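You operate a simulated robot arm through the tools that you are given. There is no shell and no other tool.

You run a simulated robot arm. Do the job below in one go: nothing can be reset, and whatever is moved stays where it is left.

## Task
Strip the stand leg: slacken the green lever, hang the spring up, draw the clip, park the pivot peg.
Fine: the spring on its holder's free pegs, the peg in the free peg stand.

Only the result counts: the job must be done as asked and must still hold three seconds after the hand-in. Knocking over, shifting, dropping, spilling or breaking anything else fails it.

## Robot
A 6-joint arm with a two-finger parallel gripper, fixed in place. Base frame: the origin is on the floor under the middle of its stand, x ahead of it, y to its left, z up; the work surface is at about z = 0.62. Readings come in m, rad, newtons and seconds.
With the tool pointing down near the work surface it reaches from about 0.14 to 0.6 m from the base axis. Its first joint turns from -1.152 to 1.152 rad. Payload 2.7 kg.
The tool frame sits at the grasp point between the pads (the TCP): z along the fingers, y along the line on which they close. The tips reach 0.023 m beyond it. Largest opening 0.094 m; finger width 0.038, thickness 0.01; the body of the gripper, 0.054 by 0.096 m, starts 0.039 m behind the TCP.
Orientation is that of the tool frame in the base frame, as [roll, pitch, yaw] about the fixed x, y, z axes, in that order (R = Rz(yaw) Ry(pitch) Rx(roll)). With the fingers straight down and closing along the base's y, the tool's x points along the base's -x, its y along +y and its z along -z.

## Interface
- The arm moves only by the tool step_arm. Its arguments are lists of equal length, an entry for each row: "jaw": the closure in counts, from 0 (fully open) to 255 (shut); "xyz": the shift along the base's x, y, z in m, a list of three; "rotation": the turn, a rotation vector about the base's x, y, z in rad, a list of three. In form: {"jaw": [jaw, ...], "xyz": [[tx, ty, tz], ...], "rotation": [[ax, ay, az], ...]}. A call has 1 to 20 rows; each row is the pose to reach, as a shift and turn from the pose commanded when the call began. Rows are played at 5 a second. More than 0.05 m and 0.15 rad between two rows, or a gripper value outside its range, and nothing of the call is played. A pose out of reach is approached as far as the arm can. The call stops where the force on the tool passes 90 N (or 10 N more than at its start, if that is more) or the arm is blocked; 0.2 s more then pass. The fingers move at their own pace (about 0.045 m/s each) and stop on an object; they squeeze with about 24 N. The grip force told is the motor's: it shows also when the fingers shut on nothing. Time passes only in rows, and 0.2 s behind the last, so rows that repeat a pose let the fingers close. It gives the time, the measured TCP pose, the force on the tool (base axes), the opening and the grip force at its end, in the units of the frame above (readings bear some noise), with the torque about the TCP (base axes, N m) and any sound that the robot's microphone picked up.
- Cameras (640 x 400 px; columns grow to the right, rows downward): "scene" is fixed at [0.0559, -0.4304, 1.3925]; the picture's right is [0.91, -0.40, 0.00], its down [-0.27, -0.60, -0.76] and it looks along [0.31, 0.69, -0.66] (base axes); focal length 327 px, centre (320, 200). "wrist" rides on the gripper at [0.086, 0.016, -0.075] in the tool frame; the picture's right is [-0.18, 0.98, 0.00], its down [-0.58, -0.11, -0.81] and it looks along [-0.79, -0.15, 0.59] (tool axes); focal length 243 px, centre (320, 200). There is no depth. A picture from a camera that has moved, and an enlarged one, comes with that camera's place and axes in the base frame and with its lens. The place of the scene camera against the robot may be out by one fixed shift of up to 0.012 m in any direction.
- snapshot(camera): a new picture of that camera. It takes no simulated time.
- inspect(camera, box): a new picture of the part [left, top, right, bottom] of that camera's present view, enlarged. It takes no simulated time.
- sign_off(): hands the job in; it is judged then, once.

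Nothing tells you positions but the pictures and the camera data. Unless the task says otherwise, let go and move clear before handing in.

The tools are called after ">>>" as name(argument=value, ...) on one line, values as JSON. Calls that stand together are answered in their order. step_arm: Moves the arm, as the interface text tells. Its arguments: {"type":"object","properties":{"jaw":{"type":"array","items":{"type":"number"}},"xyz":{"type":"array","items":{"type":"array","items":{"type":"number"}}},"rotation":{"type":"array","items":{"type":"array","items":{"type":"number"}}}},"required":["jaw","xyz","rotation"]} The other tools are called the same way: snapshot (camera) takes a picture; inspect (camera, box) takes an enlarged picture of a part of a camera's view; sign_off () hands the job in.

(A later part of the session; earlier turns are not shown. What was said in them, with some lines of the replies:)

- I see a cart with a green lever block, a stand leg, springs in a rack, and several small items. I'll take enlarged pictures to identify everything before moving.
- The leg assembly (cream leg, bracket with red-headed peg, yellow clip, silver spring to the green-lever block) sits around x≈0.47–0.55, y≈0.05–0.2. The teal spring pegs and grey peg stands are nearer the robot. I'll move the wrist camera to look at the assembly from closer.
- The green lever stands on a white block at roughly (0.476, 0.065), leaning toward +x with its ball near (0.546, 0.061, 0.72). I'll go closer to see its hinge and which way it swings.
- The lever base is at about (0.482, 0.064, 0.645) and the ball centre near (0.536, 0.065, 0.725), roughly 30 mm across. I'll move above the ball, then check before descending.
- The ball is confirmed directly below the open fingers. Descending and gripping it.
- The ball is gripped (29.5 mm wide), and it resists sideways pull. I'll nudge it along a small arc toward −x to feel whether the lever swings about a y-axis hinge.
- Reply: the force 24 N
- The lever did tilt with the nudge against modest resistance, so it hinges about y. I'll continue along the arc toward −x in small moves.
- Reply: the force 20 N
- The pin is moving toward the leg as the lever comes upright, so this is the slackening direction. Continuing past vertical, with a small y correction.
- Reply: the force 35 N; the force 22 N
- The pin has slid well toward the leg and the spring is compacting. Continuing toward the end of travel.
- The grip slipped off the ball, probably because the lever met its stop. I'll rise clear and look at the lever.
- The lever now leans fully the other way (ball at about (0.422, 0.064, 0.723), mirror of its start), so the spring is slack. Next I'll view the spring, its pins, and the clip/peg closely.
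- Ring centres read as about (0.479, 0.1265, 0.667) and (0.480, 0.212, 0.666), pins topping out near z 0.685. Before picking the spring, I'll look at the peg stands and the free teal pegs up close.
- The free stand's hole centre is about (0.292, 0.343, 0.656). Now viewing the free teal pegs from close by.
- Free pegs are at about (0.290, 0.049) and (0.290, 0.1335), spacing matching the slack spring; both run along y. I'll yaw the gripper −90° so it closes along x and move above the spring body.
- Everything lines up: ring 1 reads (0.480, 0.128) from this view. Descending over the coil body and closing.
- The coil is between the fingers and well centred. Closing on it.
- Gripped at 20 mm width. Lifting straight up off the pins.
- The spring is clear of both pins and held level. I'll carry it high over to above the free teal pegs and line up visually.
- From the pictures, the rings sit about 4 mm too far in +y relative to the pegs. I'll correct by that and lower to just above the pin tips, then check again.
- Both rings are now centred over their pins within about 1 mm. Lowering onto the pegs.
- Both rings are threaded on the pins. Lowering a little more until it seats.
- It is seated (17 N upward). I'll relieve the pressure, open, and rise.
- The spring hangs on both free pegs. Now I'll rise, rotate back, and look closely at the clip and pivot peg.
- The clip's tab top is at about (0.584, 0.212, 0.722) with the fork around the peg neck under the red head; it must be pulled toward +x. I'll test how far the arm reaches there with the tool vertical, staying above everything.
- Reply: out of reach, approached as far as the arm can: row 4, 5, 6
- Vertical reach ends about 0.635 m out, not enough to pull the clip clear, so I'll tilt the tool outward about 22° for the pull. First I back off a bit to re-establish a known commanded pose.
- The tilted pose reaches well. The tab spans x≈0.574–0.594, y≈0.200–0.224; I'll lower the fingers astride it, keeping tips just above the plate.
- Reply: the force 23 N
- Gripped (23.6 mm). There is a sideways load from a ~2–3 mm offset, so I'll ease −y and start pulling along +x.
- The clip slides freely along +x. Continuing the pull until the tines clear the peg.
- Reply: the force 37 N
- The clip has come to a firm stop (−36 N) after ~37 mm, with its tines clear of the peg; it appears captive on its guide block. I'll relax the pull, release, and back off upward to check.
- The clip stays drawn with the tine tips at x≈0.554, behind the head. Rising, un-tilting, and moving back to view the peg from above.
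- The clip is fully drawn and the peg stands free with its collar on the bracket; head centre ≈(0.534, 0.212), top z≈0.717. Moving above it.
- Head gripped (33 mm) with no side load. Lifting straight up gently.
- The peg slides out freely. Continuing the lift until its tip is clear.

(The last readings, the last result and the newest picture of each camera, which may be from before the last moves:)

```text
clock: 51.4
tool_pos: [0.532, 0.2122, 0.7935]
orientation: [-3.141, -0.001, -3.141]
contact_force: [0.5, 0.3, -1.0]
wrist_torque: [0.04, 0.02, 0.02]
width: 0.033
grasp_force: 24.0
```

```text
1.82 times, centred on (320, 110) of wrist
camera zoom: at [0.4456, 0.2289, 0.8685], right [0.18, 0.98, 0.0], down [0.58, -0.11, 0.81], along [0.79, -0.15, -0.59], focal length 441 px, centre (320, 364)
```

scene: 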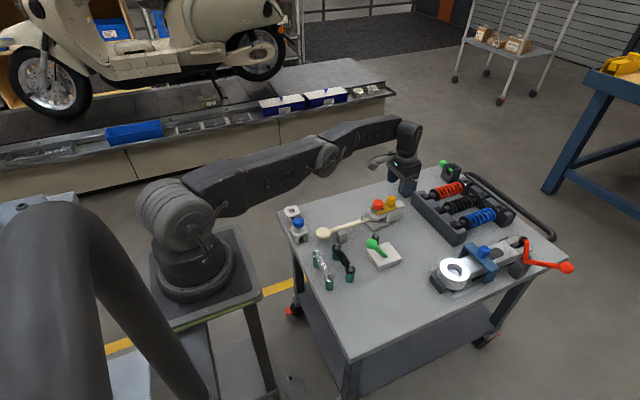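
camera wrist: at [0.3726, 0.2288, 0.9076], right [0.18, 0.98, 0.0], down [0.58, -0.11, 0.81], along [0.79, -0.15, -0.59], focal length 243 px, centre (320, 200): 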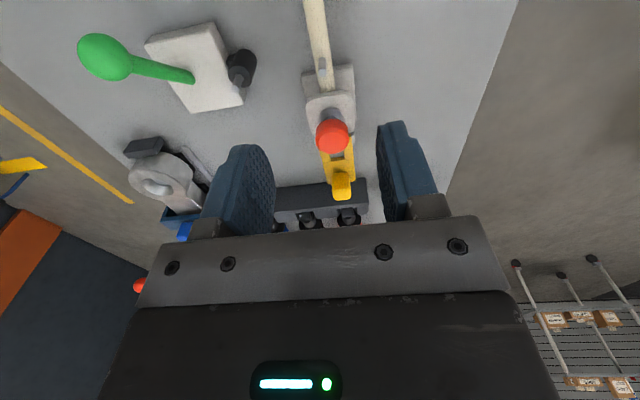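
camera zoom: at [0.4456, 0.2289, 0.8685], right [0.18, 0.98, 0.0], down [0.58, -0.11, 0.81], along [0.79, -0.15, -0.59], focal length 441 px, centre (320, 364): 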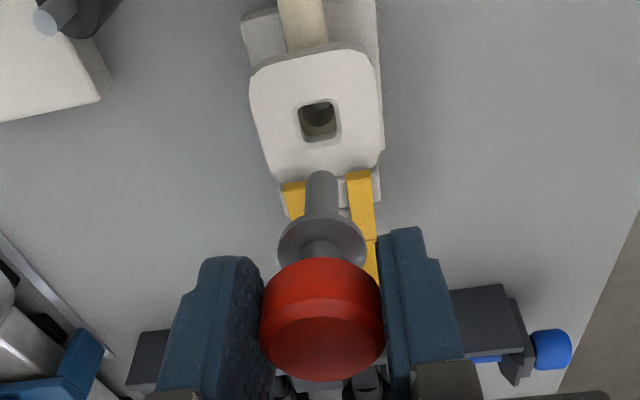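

The peg is out (stem ≈37 mm below the collar). I'll carry it at height to above the free stand's hole.

>>> step_arm(jaw=[255, 255, 255, 255, 255, 255, 255, 255, 255, 255], xyz=[[-0.02, 0.011, 0.008], [-0.055, 0.03, 0.01], [-0.09, 0.049, 0.01], [-0.125, 0.068, 0.01], [-0.16, 0.086, 0.01], [-0.195, 0.105, 0.005], [-0.225, 0.122, 0.0], [-0.2424, 0.1309, -0.01], [-0.2424, 0.1309, -0.03], [-0.2424, 0.1309, -0.03]], rotation=[[0, 0, 0], [0, 0, 0], [0, 0, 0], [0, 0, 0], [0, 0, 0], [0, 0, 0], [0, 0, 0], [0, 0, 0], [0, 0, 0], [0, 0, 0]])

>>> inspect(camera="wrist", box=[200, 0, 440, 220])

>>> inspect(camera="scene", box=[265, 170, 335, 250])

```text
clock: 53.6
tool_pos: [0.2894, 0.3426, 0.7619]
orientation: [-3.141, 0.001, 3.141]
contact_force: [0.8, -0.2, -0.5]
wrist_torque: [0.02, 0.0, 0.01]
width: 0.0329
grasp_force: 23.8
```

```text
1.82 times, centred on (320, 110) of wrist
camera zoom: at [0.2026, 0.3593, 0.8384], right [0.18, 0.98, 0.0], down [0.58, -0.11, 0.81], along [0.79, -0.15, -0.59], focal length 441 px, centre (320, 364)
```

zoom: 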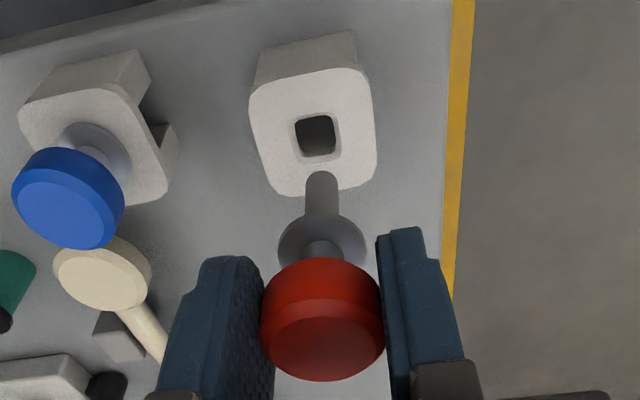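

```text
5.00 times, centred on (300, 210) of scene
camera zoom: at [0.056, -0.4304, 1.3925], right [0.91, -0.4, 0.0], down [-0.27, -0.6, -0.76], along [0.31, 0.69, -0.66], focal length 1635 px, centre (420, 150)
```

zoom: 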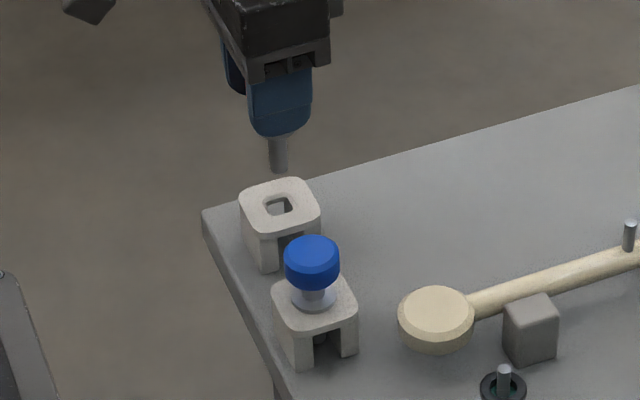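

Peg tip and hole agree to within ~1–2 mm. I'll lower until the tip is just above the stand and check again.

>>> step_arm(jaw=[255, 255, 255, 255], xyz=[[0.0009, -0.0006, -0.01], [0.0009, -0.0006, -0.018], [0.0009, -0.0006, -0.022], [0.0009, -0.0006, -0.022]], rotation=[[0, 0, 0], [0, 0, 0], [0, 0, 0], [0, 0, 0]])

>>> inspect(camera="wrist", box=[260, 40, 380, 140])

>>> inspect(camera="scene", box=[280, 190, 320, 230])

```text
clock: 54.6
tool_pos: [0.2897, 0.343, 0.7407]
orientation: [3.141, -0.002, -3.141]
contact_force: [-0.1, 0.9, -0.5]
wrist_torque: [0.04, 0.01, 0.01]
width: 0.033
grasp_force: 24.1
```

```text
4.00 times, centred on (320, 90) of wrist
camera zoom: at [0.2041, 0.359, 0.8167], right [0.18, 0.98, 0.0], down [0.58, -0.11, 0.81], along [0.79, -0.15, -0.59], focal length 970 px, centre (320, 640)
```

zoom: 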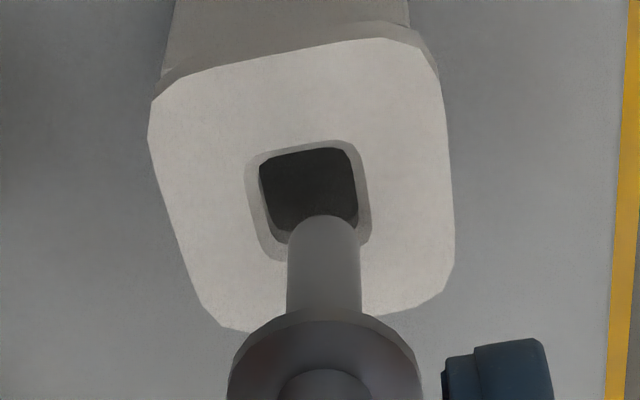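

```text
10.00 times, centred on (300, 210) of scene
camera zoom: at [0.056, -0.4304, 1.3925], right [0.91, -0.4, 0.0], down [-0.27, -0.6, -0.76], along [0.31, 0.69, -0.66], focal length 3270 px, centre (520, 100)
```

zoom: 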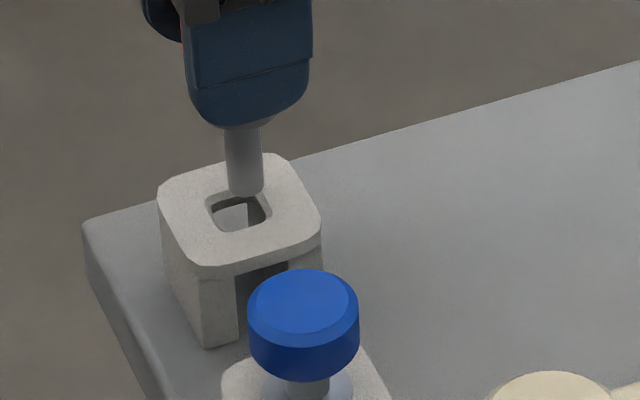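

The tip sits about 3.5 mm too far in +x and 2 mm in +y relative to the hole. Correcting at this height and re-checking.

>>> step_arm(jaw=[255, 255, 255], xyz=[[-0.002, -0.001, 0], [-0.0035, -0.0018, 0], [-0.0035, -0.0018, 0]], rotation=[[0, 0, 0], [0, 0, 0], [0, 0, 0]])

>>> inspect(camera="wrist", box=[260, 40, 380, 140])

>>> inspect(camera="scene", box=[280, 190, 320, 230])

```text
clock: 55.4
tool_pos: [0.2868, 0.3391, 0.7418]
orientation: [-3.141, -0.001, -3.141]
contact_force: [-0.1, -0.3, -1.1]
wrist_torque: [-0.04, 0.02, -0.01]
width: 0.033
grasp_force: 23.7
```

```text
4.00 times, centred on (320, 90) of wrist
camera zoom: at [0.2005, 0.3572, 0.817], right [0.18, 0.98, 0.0], down [0.58, -0.11, 0.81], along [0.79, -0.15, -0.59], focal length 970 px, centre (320, 640)
```

zoom: 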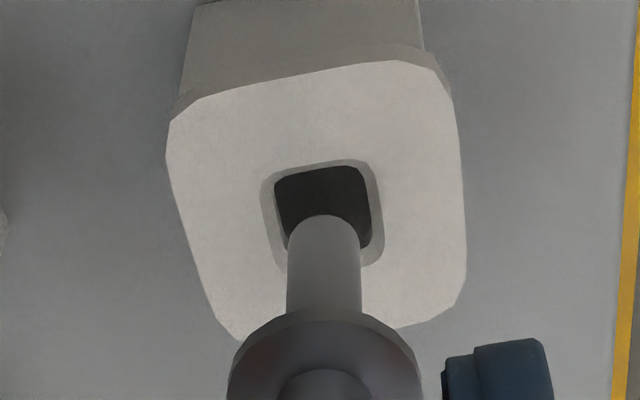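

```text
10.00 times, centred on (300, 210) of scene
camera zoom: at [0.056, -0.4304, 1.3925], right [0.91, -0.4, 0.0], down [-0.27, -0.6, -0.76], along [0.31, 0.69, -0.66], focal length 3270 px, centre (520, 100)
```

zoom: 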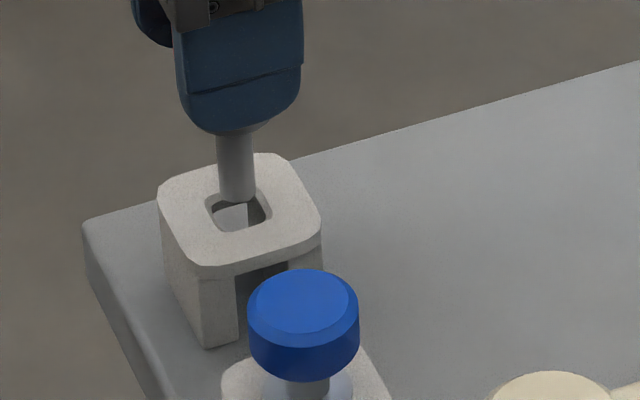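

Now the tip is centred on the hole in both views. Lowering into the stand.

>>> step_arm(jaw=[255, 255, 255, 255], xyz=[[0, 0, -0.006], [0, 0, -0.012], [0, 0, -0.018], [0, 0, -0.022]], rotation=[[0, 0, 0], [0, 0, 0], [0, 0, 0], [0, 0, 0]])

>>> inspect(camera="wrist", box=[260, 40, 380, 140])

>>> inspect(camera="scene", box=[280, 190, 320, 230])

```text
clock: 56.4
tool_pos: [0.2876, 0.3402, 0.7186]
orientation: [-3.141, -0.001, -3.139]
contact_force: [-0.4, 1.2, -0.3]
wrist_torque: [0.01, 0.0, 0.0]
width: 0.0329
grasp_force: 23.3
```

```text
4.00 times, centred on (320, 90) of wrist
camera zoom: at [0.2007, 0.357, 0.7947], right [0.18, 0.98, 0.0], down [0.58, -0.11, 0.81], along [0.79, -0.15, -0.59], focal length 970 px, centre (320, 640)
```

zoom: 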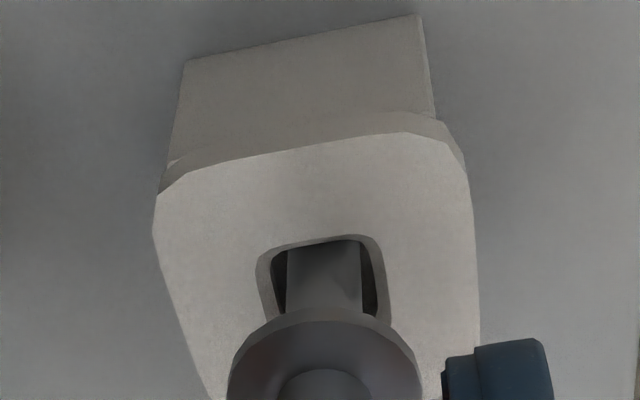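

```text
10.00 times, centred on (300, 210) of scene
camera zoom: at [0.056, -0.4304, 1.3925], right [0.91, -0.4, 0.0], down [-0.27, -0.6, -0.76], along [0.31, 0.69, -0.66], focal length 3270 px, centre (520, 100)
```

zoom: 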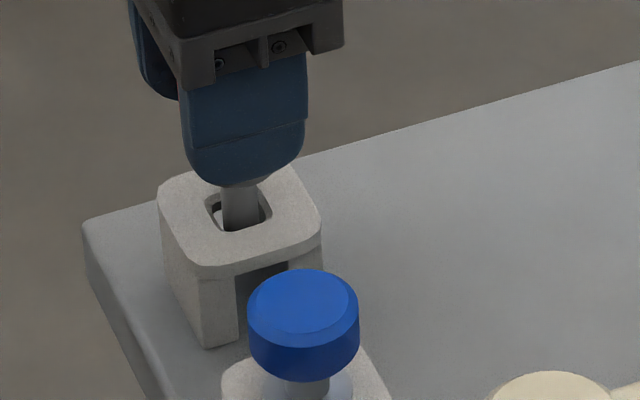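

The stem is entering the hole with no contact force. Continuing down toward the collar seat.

>>> step_arm(jaw=[255, 255, 255, 255], xyz=[[0, 0, -0.006], [0, 0, -0.012], [0, 0, -0.017], [0, 0, -0.02]], rotation=[[0, 0, 0], [0, 0, 0], [0, 0, 0], [0, 0, 0]])

>>> inspect(camera="wrist", box=[240, 60, 400, 200])

>>> inspect(camera="scene", box=[280, 190, 320, 230])

```text
clock: 57.4
tool_pos: [0.2882, 0.3409, 0.6987]
orientation: [3.142, 0.001, 3.141]
contact_force: [0.0, 0.4, 0.5]
wrist_torque: [0.01, 0.0, -0.01]
width: 0.0329
grasp_force: 24.4
```

```text
2.86 times, centred on (320, 130) of wrist
camera zoom: at [0.2007, 0.3573, 0.7748], right [0.18, 0.98, 0.0], down [0.58, -0.11, 0.81], along [0.79, -0.15, -0.59], focal length 693 px, centre (320, 400)
```

zoom: 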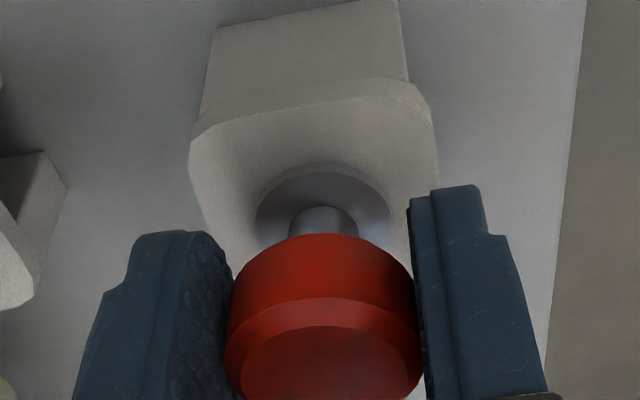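

```text
10.00 times, centred on (300, 210) of scene
camera zoom: at [0.056, -0.4304, 1.3925], right [0.91, -0.4, 0.0], down [-0.27, -0.6, -0.76], along [0.31, 0.69, -0.66], focal length 3270 px, centre (520, 100)
```

zoom: 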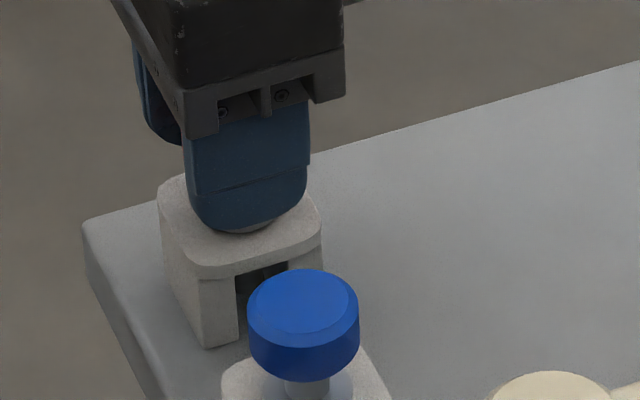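

>>> step_arm(jaw=[255, 255, 255], xyz=[[0, 0, -0.0015], [0, 0, -0.003], [0, 0, -0.003]], rotation=[[0, 0, 0], [0, 0, 0], [0, 0, 0]])

```text
clock: 58.2
tool_pos: [0.2873, 0.3406, 0.6957]
orientation: [3.14, 0.002, -3.141]
contact_force: [-1.4, -6.6, 20.2]
wrist_torque: [-0.26, -0.09, -0.03]
width: 0.0332
grasp_force: 23.9
```

The collar is seated (20 N upward at the expected height). Relieving, releasing and rising.

>>> step_arm(jaw=[255, 255, 200, 100, 100, 100, 100, 100, 100], xyz=[[0, 0, 0.0015], [0, 0, 0.0015], [0, 0, 0.0015], [0, 0, 0.0015], [0, 0, 0.0015], [0, 0, 0.03], [0, 0, 0.07], [-0.03, 0, 0.11], [-0.03, 0, 0.11]], rotation=[[0, 0, 0], [0, 0, 0], [0, 0, 0], [0, 0, 0], [0, 0, 0], [0, 0, 0], [0, 0, 0], [0, 0, 0], [0, 0, 0]])

>>> snapshot(camera="wrist")

>>> inspect(camera="scene", box=[275, 190, 345, 260])

>>> snapshot(camera="scene")

```text
clock: 60.2
tool_pos: [0.2571, 0.3398, 0.8061]
orientation: [3.141, -0.001, 3.141]
contact_force: [0.0, 0.1, 0.4]
wrist_torque: [-0.02, 0.0, 0.02]
width: 0.0572
grasp_force: 0.0
```

```text
taken
camera wrist: at [0.1704, 0.3568, 0.882], right [0.18, 0.98, 0.0], down [0.58, -0.11, 0.81], along [0.79, -0.15, -0.59], focal length 243 px, centre (320, 200)
```

wrist: 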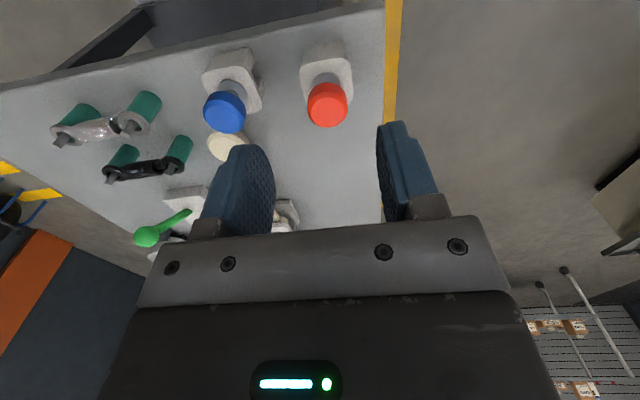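

```text
5.71 times, centred on (310, 225) of scene
camera zoom: at [0.0559, -0.4304, 1.3925], right [0.91, -0.4, 0.0], down [-0.27, -0.6, -0.76], along [0.31, 0.69, -0.66], focal length 1869 px, centre (377, 57)
```

zoom: 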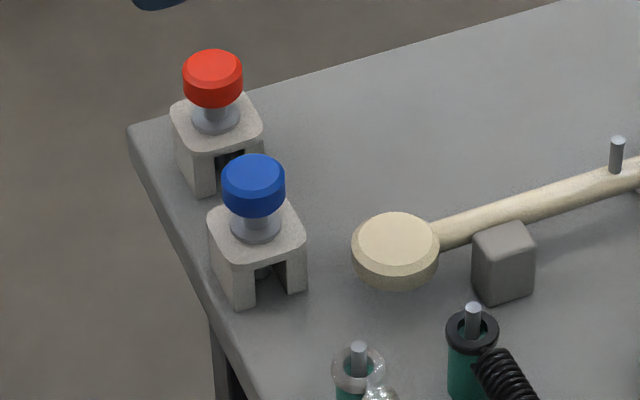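

```text
taken
```

scene: 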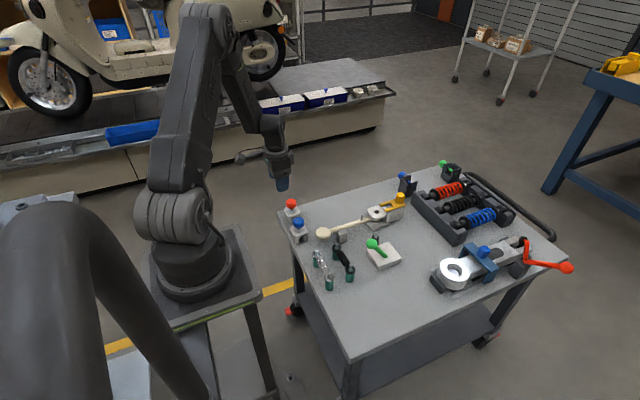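

The red peg is parked like the blue one. I'll check the spring, lever and clip once more before handing in.

>>> inspect(camera="scene", box=[305, 225, 405, 300])

>>> inspect(camera="scene", box=[340, 180, 420, 260])

>>> inspect(camera="wrist", box=[30, 30, 370, 240])

```text
5.33 times, centred on (355, 262) of scene
camera zoom: at [0.0559, -0.4304, 1.3925], right [0.91, -0.4, 0.0], down [-0.27, -0.6, -0.76], along [0.31, 0.69, -0.66], focal length 1744 px, centre (133, -133)
```

zoom: 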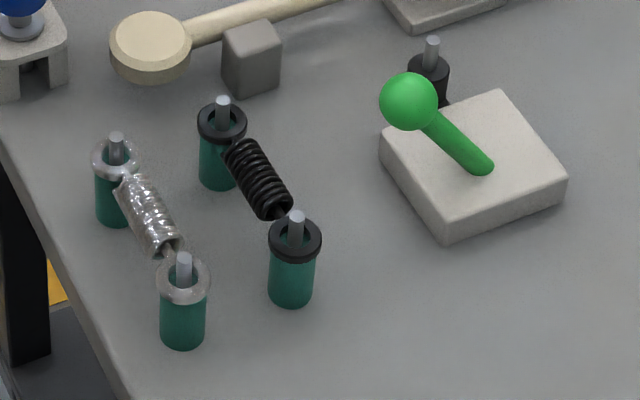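

```text
5.00 times, centred on (380, 220) of scene
camera zoom: at [0.0559, -0.4304, 1.3925], right [0.91, -0.4, 0.0], down [-0.27, -0.6, -0.76], along [0.31, 0.69, -0.66], focal length 1635 px, centre (20, 100)
```

zoom: 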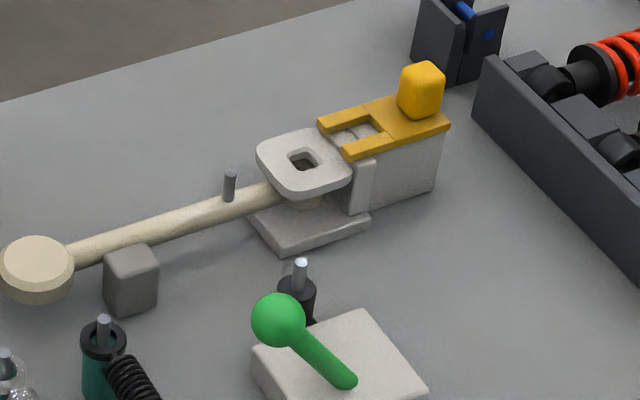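

```text
1.88 times, centred on (200, 135) of wrist
camera zoom: at [0.1704, 0.3568, 0.882], right [0.18, 0.98, 0.0], down [0.58, -0.11, 0.81], along [0.79, -0.15, -0.59], focal length 457 px, centre (546, 322)
```

zoom: 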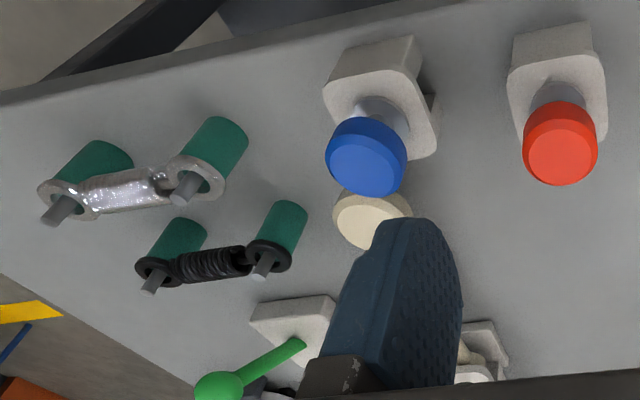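

Spring, clip, and peg look right. The lever's grip slipped near the end of its swing, so I want to confirm it's really at its stop: I'll go to its +x side with closed fingers and press it gently toward −x.

>>> step_arm(jaw=[150, 200, 255, 255, 255, 255, 255, 255, 255, 255], xyz=[[0.02, -0.025, 0.005], [0.045, -0.058, 0.005], [0.07, -0.091, 0.005], [0.095, -0.124, 0.005], [0.12, -0.157, 0.005], [0.145, -0.19, 0.005], [0.17, -0.223, 0.0], [0.195, -0.255, 0.0], [0.2131, -0.2753, -0.005], [0.2131, -0.2753, -0.005]], rotation=[[0, 0, 0], [0, 0, 0], [0, 0, 0], [0, 0, 0], [0, 0, 0], [0, 0, 0], [0, 0, 0], [0, 0, 0], [0, 0, 0], [0, 0, 0]])

>>> snapshot(camera="wrist")

>>> inspect(camera="scene", box=[340, 200, 420, 280])

```text
clock: 62.4
tool_pos: [0.4709, 0.0645, 0.8002]
orientation: [-3.141, -0.001, -3.14]
contact_force: [-0.2, -0.4, 0.2]
wrist_torque: [-0.03, 0.03, 0.0]
width: 0.0
grasp_force: 23.9
```

```text
taken
camera wrist: at [0.3849, 0.0812, 0.8767], right [0.18, 0.98, 0.0], down [0.58, -0.11, 0.81], along [0.79, -0.15, -0.59], focal length 243 px, centre (320, 200)
```

wrist: 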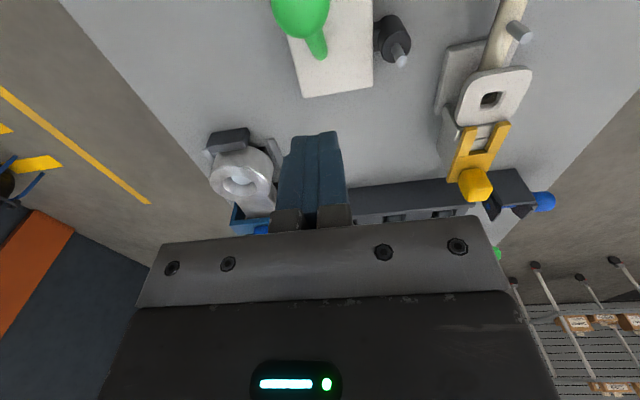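

```text
5.00 times, centred on (380, 240) of scene
camera zoom: at [0.0559, -0.4305, 1.3925], right [0.91, -0.4, 0.0], down [-0.27, -0.6, -0.76], along [0.31, 0.69, -0.66], focal length 1635 px, centre (20, 0)
```

zoom: 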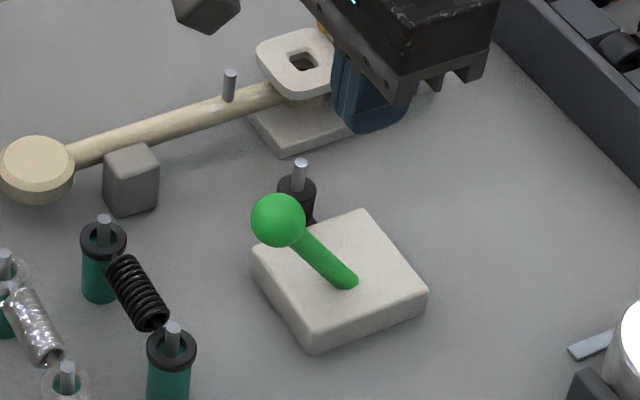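

>>> step_arm(jaw=[255, 255, 255, 255, 255, 255], xyz=[[0, 0, -0.03], [0, 0, -0.063], [-0.006, 0, -0.063], [-0.012, 0, -0.063], [-0.016, 0, -0.063], [-0.016, 0, -0.063]], rotation=[[0, 0, 0], [0, 0, 0], [0, 0, 0], [0, 0, 0], [0, 0, 0], [0, 0, 0]])

>>> inspect(camera="scene", box=[340, 200, 420, 280])

```text
clock: 63.8
tool_pos: [0.4556, 0.0649, 0.7379]
orientation: [3.141, 0.008, -3.139]
contact_force: [16.2, -3.1, -4.3]
wrist_torque: [-0.06, -0.33, 0.09]
width: 0.0002
grasp_force: 24.0
```

```text
5.00 times, centred on (380, 240) of scene
camera zoom: at [0.0563, -0.4305, 1.3925], right [0.91, -0.4, 0.0], down [-0.27, -0.6, -0.76], along [0.31, 0.69, -0.66], focal length 1635 px, centre (20, 0)
```

zoom: 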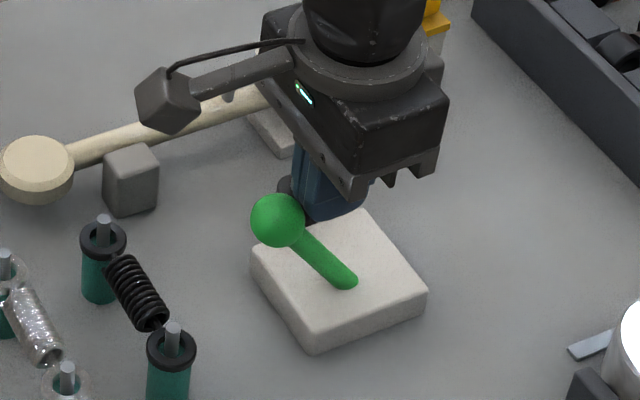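

Contact with 16 N and no visible motion. Pressing slightly further to see if it yields.

>>> step_arm(jaw=[255, 255, 255], xyz=[[-0.002, 0, -0.001], [-0.004, 0, -0.002], [-0.004, 0, -0.002]], rotation=[[0, 0, 0], [0, 0, 0], [0, 0, 0]])

>>> inspect(camera="scene", box=[340, 200, 420, 280])

```text
clock: 64.6
tool_pos: [0.4566, 0.0659, 0.7376]
orientation: [3.137, 0.018, -3.14]
contact_force: [31.1, -7.3, 10.0]
wrist_torque: [-0.18, -0.31, 0.21]
width: 0.0
grasp_force: 23.6
```

```text
5.00 times, centred on (380, 240) of scene
camera zoom: at [0.0564, -0.4306, 1.3925], right [0.91, -0.4, 0.0], down [-0.27, -0.6, -0.76], along [0.31, 0.69, -0.66], focal length 1635 px, centre (20, 0)
```

zoom: 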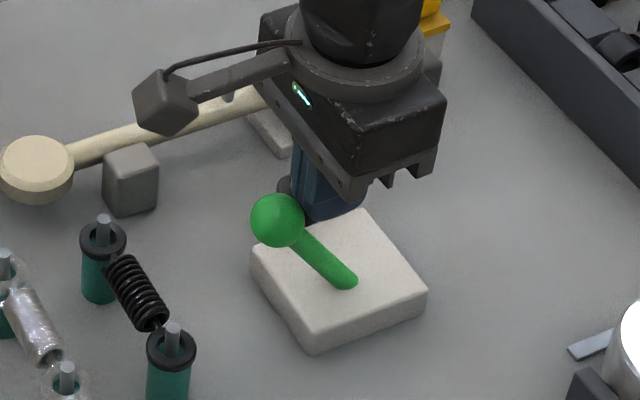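

At 31 N the lever does not move, so it is at its slack stop. Backing off, rising clear, and taking a last look.

>>> step_arm(jaw=[255, 255, 255, 255, 255, 200, 150, 150], xyz=[[0.005, 0, 0.002], [0.015, 0, 0.005], [0.02, 0, 0.04], [0.02, 0, 0.08], [-0.01, 0, 0.12], [-0.05, 0, 0.15], [-0.09, 0, 0.17], [-0.09, 0, 0.17]], rotation=[[0, 0, 0], [0, 0, 0], [0, 0, 0], [0, 0, 0], [0, 0, 0], [0, 0, 0], [0, 0, 0], [0, 0, 0]])

>>> inspect(camera="scene", box=[270, 160, 430, 300])

>>> inspect(camera="scene", box=[380, 150, 580, 300])

```text
clock: 66.4
tool_pos: [0.3596, 0.064, 0.9042]
orientation: [-3.14, 0.0, -3.139]
contact_force: [0.6, 0.5, 0.0]
wrist_torque: [0.02, 0.01, 0.02]
width: 0.0389
grasp_force: 0.1
```

```text
2.86 times, centred on (350, 230) of scene
camera zoom: at [0.0559, -0.4304, 1.3925], right [0.91, -0.4, 0.0], down [-0.27, -0.6, -0.76], along [0.31, 0.69, -0.66], focal length 934 px, centre (234, 114)
```

zoom: 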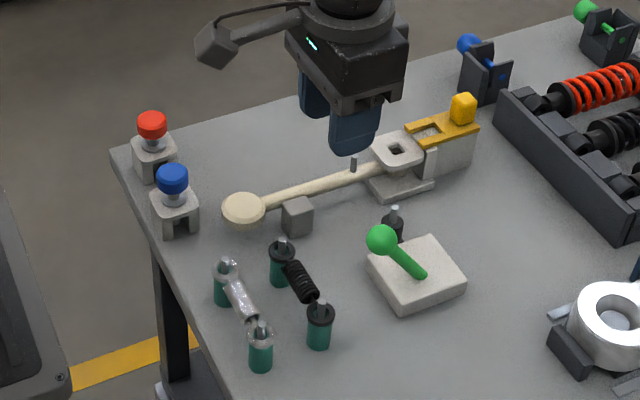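

```text
2.67 times, centred on (480, 225) of scene
camera zoom: at [0.0559, -0.4304, 1.3925], right [0.91, -0.4, 0.0], down [-0.27, -0.6, -0.76], along [0.31, 0.69, -0.66], focal length 872 px, centre (-107, 133)
```

zoom: 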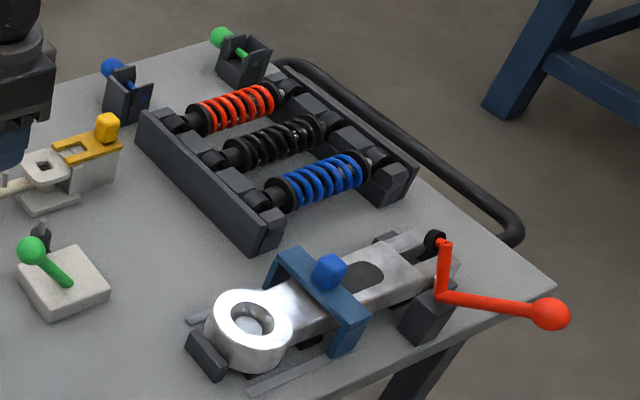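

The lever is at its slack stop, the silver spring hangs on the two formerly free teal pegs, and the clip is drawn back. The red peg sits in the formerly free stand, the arm is clear, and nothing else has moved. Handing in.

>>> sign_off()

```text
The job is handed in.
```

The stand leg is stripped as asked, and I've handed the job in. The pictures before hand-in showed everything in place; I haven't seen the judge's result.

- **Green lever:** slackened. It swung fully over to its stop and didn't move when I pressed it with about 31 N.
- **Spring:** hung with both rings seated on the two teal pegs that were free.
- **Clip:** drawn about 37 mm until it met a firm stop, with its tines clear of where the peg stood. It looked captive on its guide block, so I left it there rather than lifting it off.
- **Pivot peg:** parked in the free stand, with its collar seated like the blue one's.

My grip slipped off the lever ball near the end of the swing. It disturbed nothing, and that is why I checked the stop afterwards. Nothing else on the cart looked moved, and the arm was clear when I handed in.
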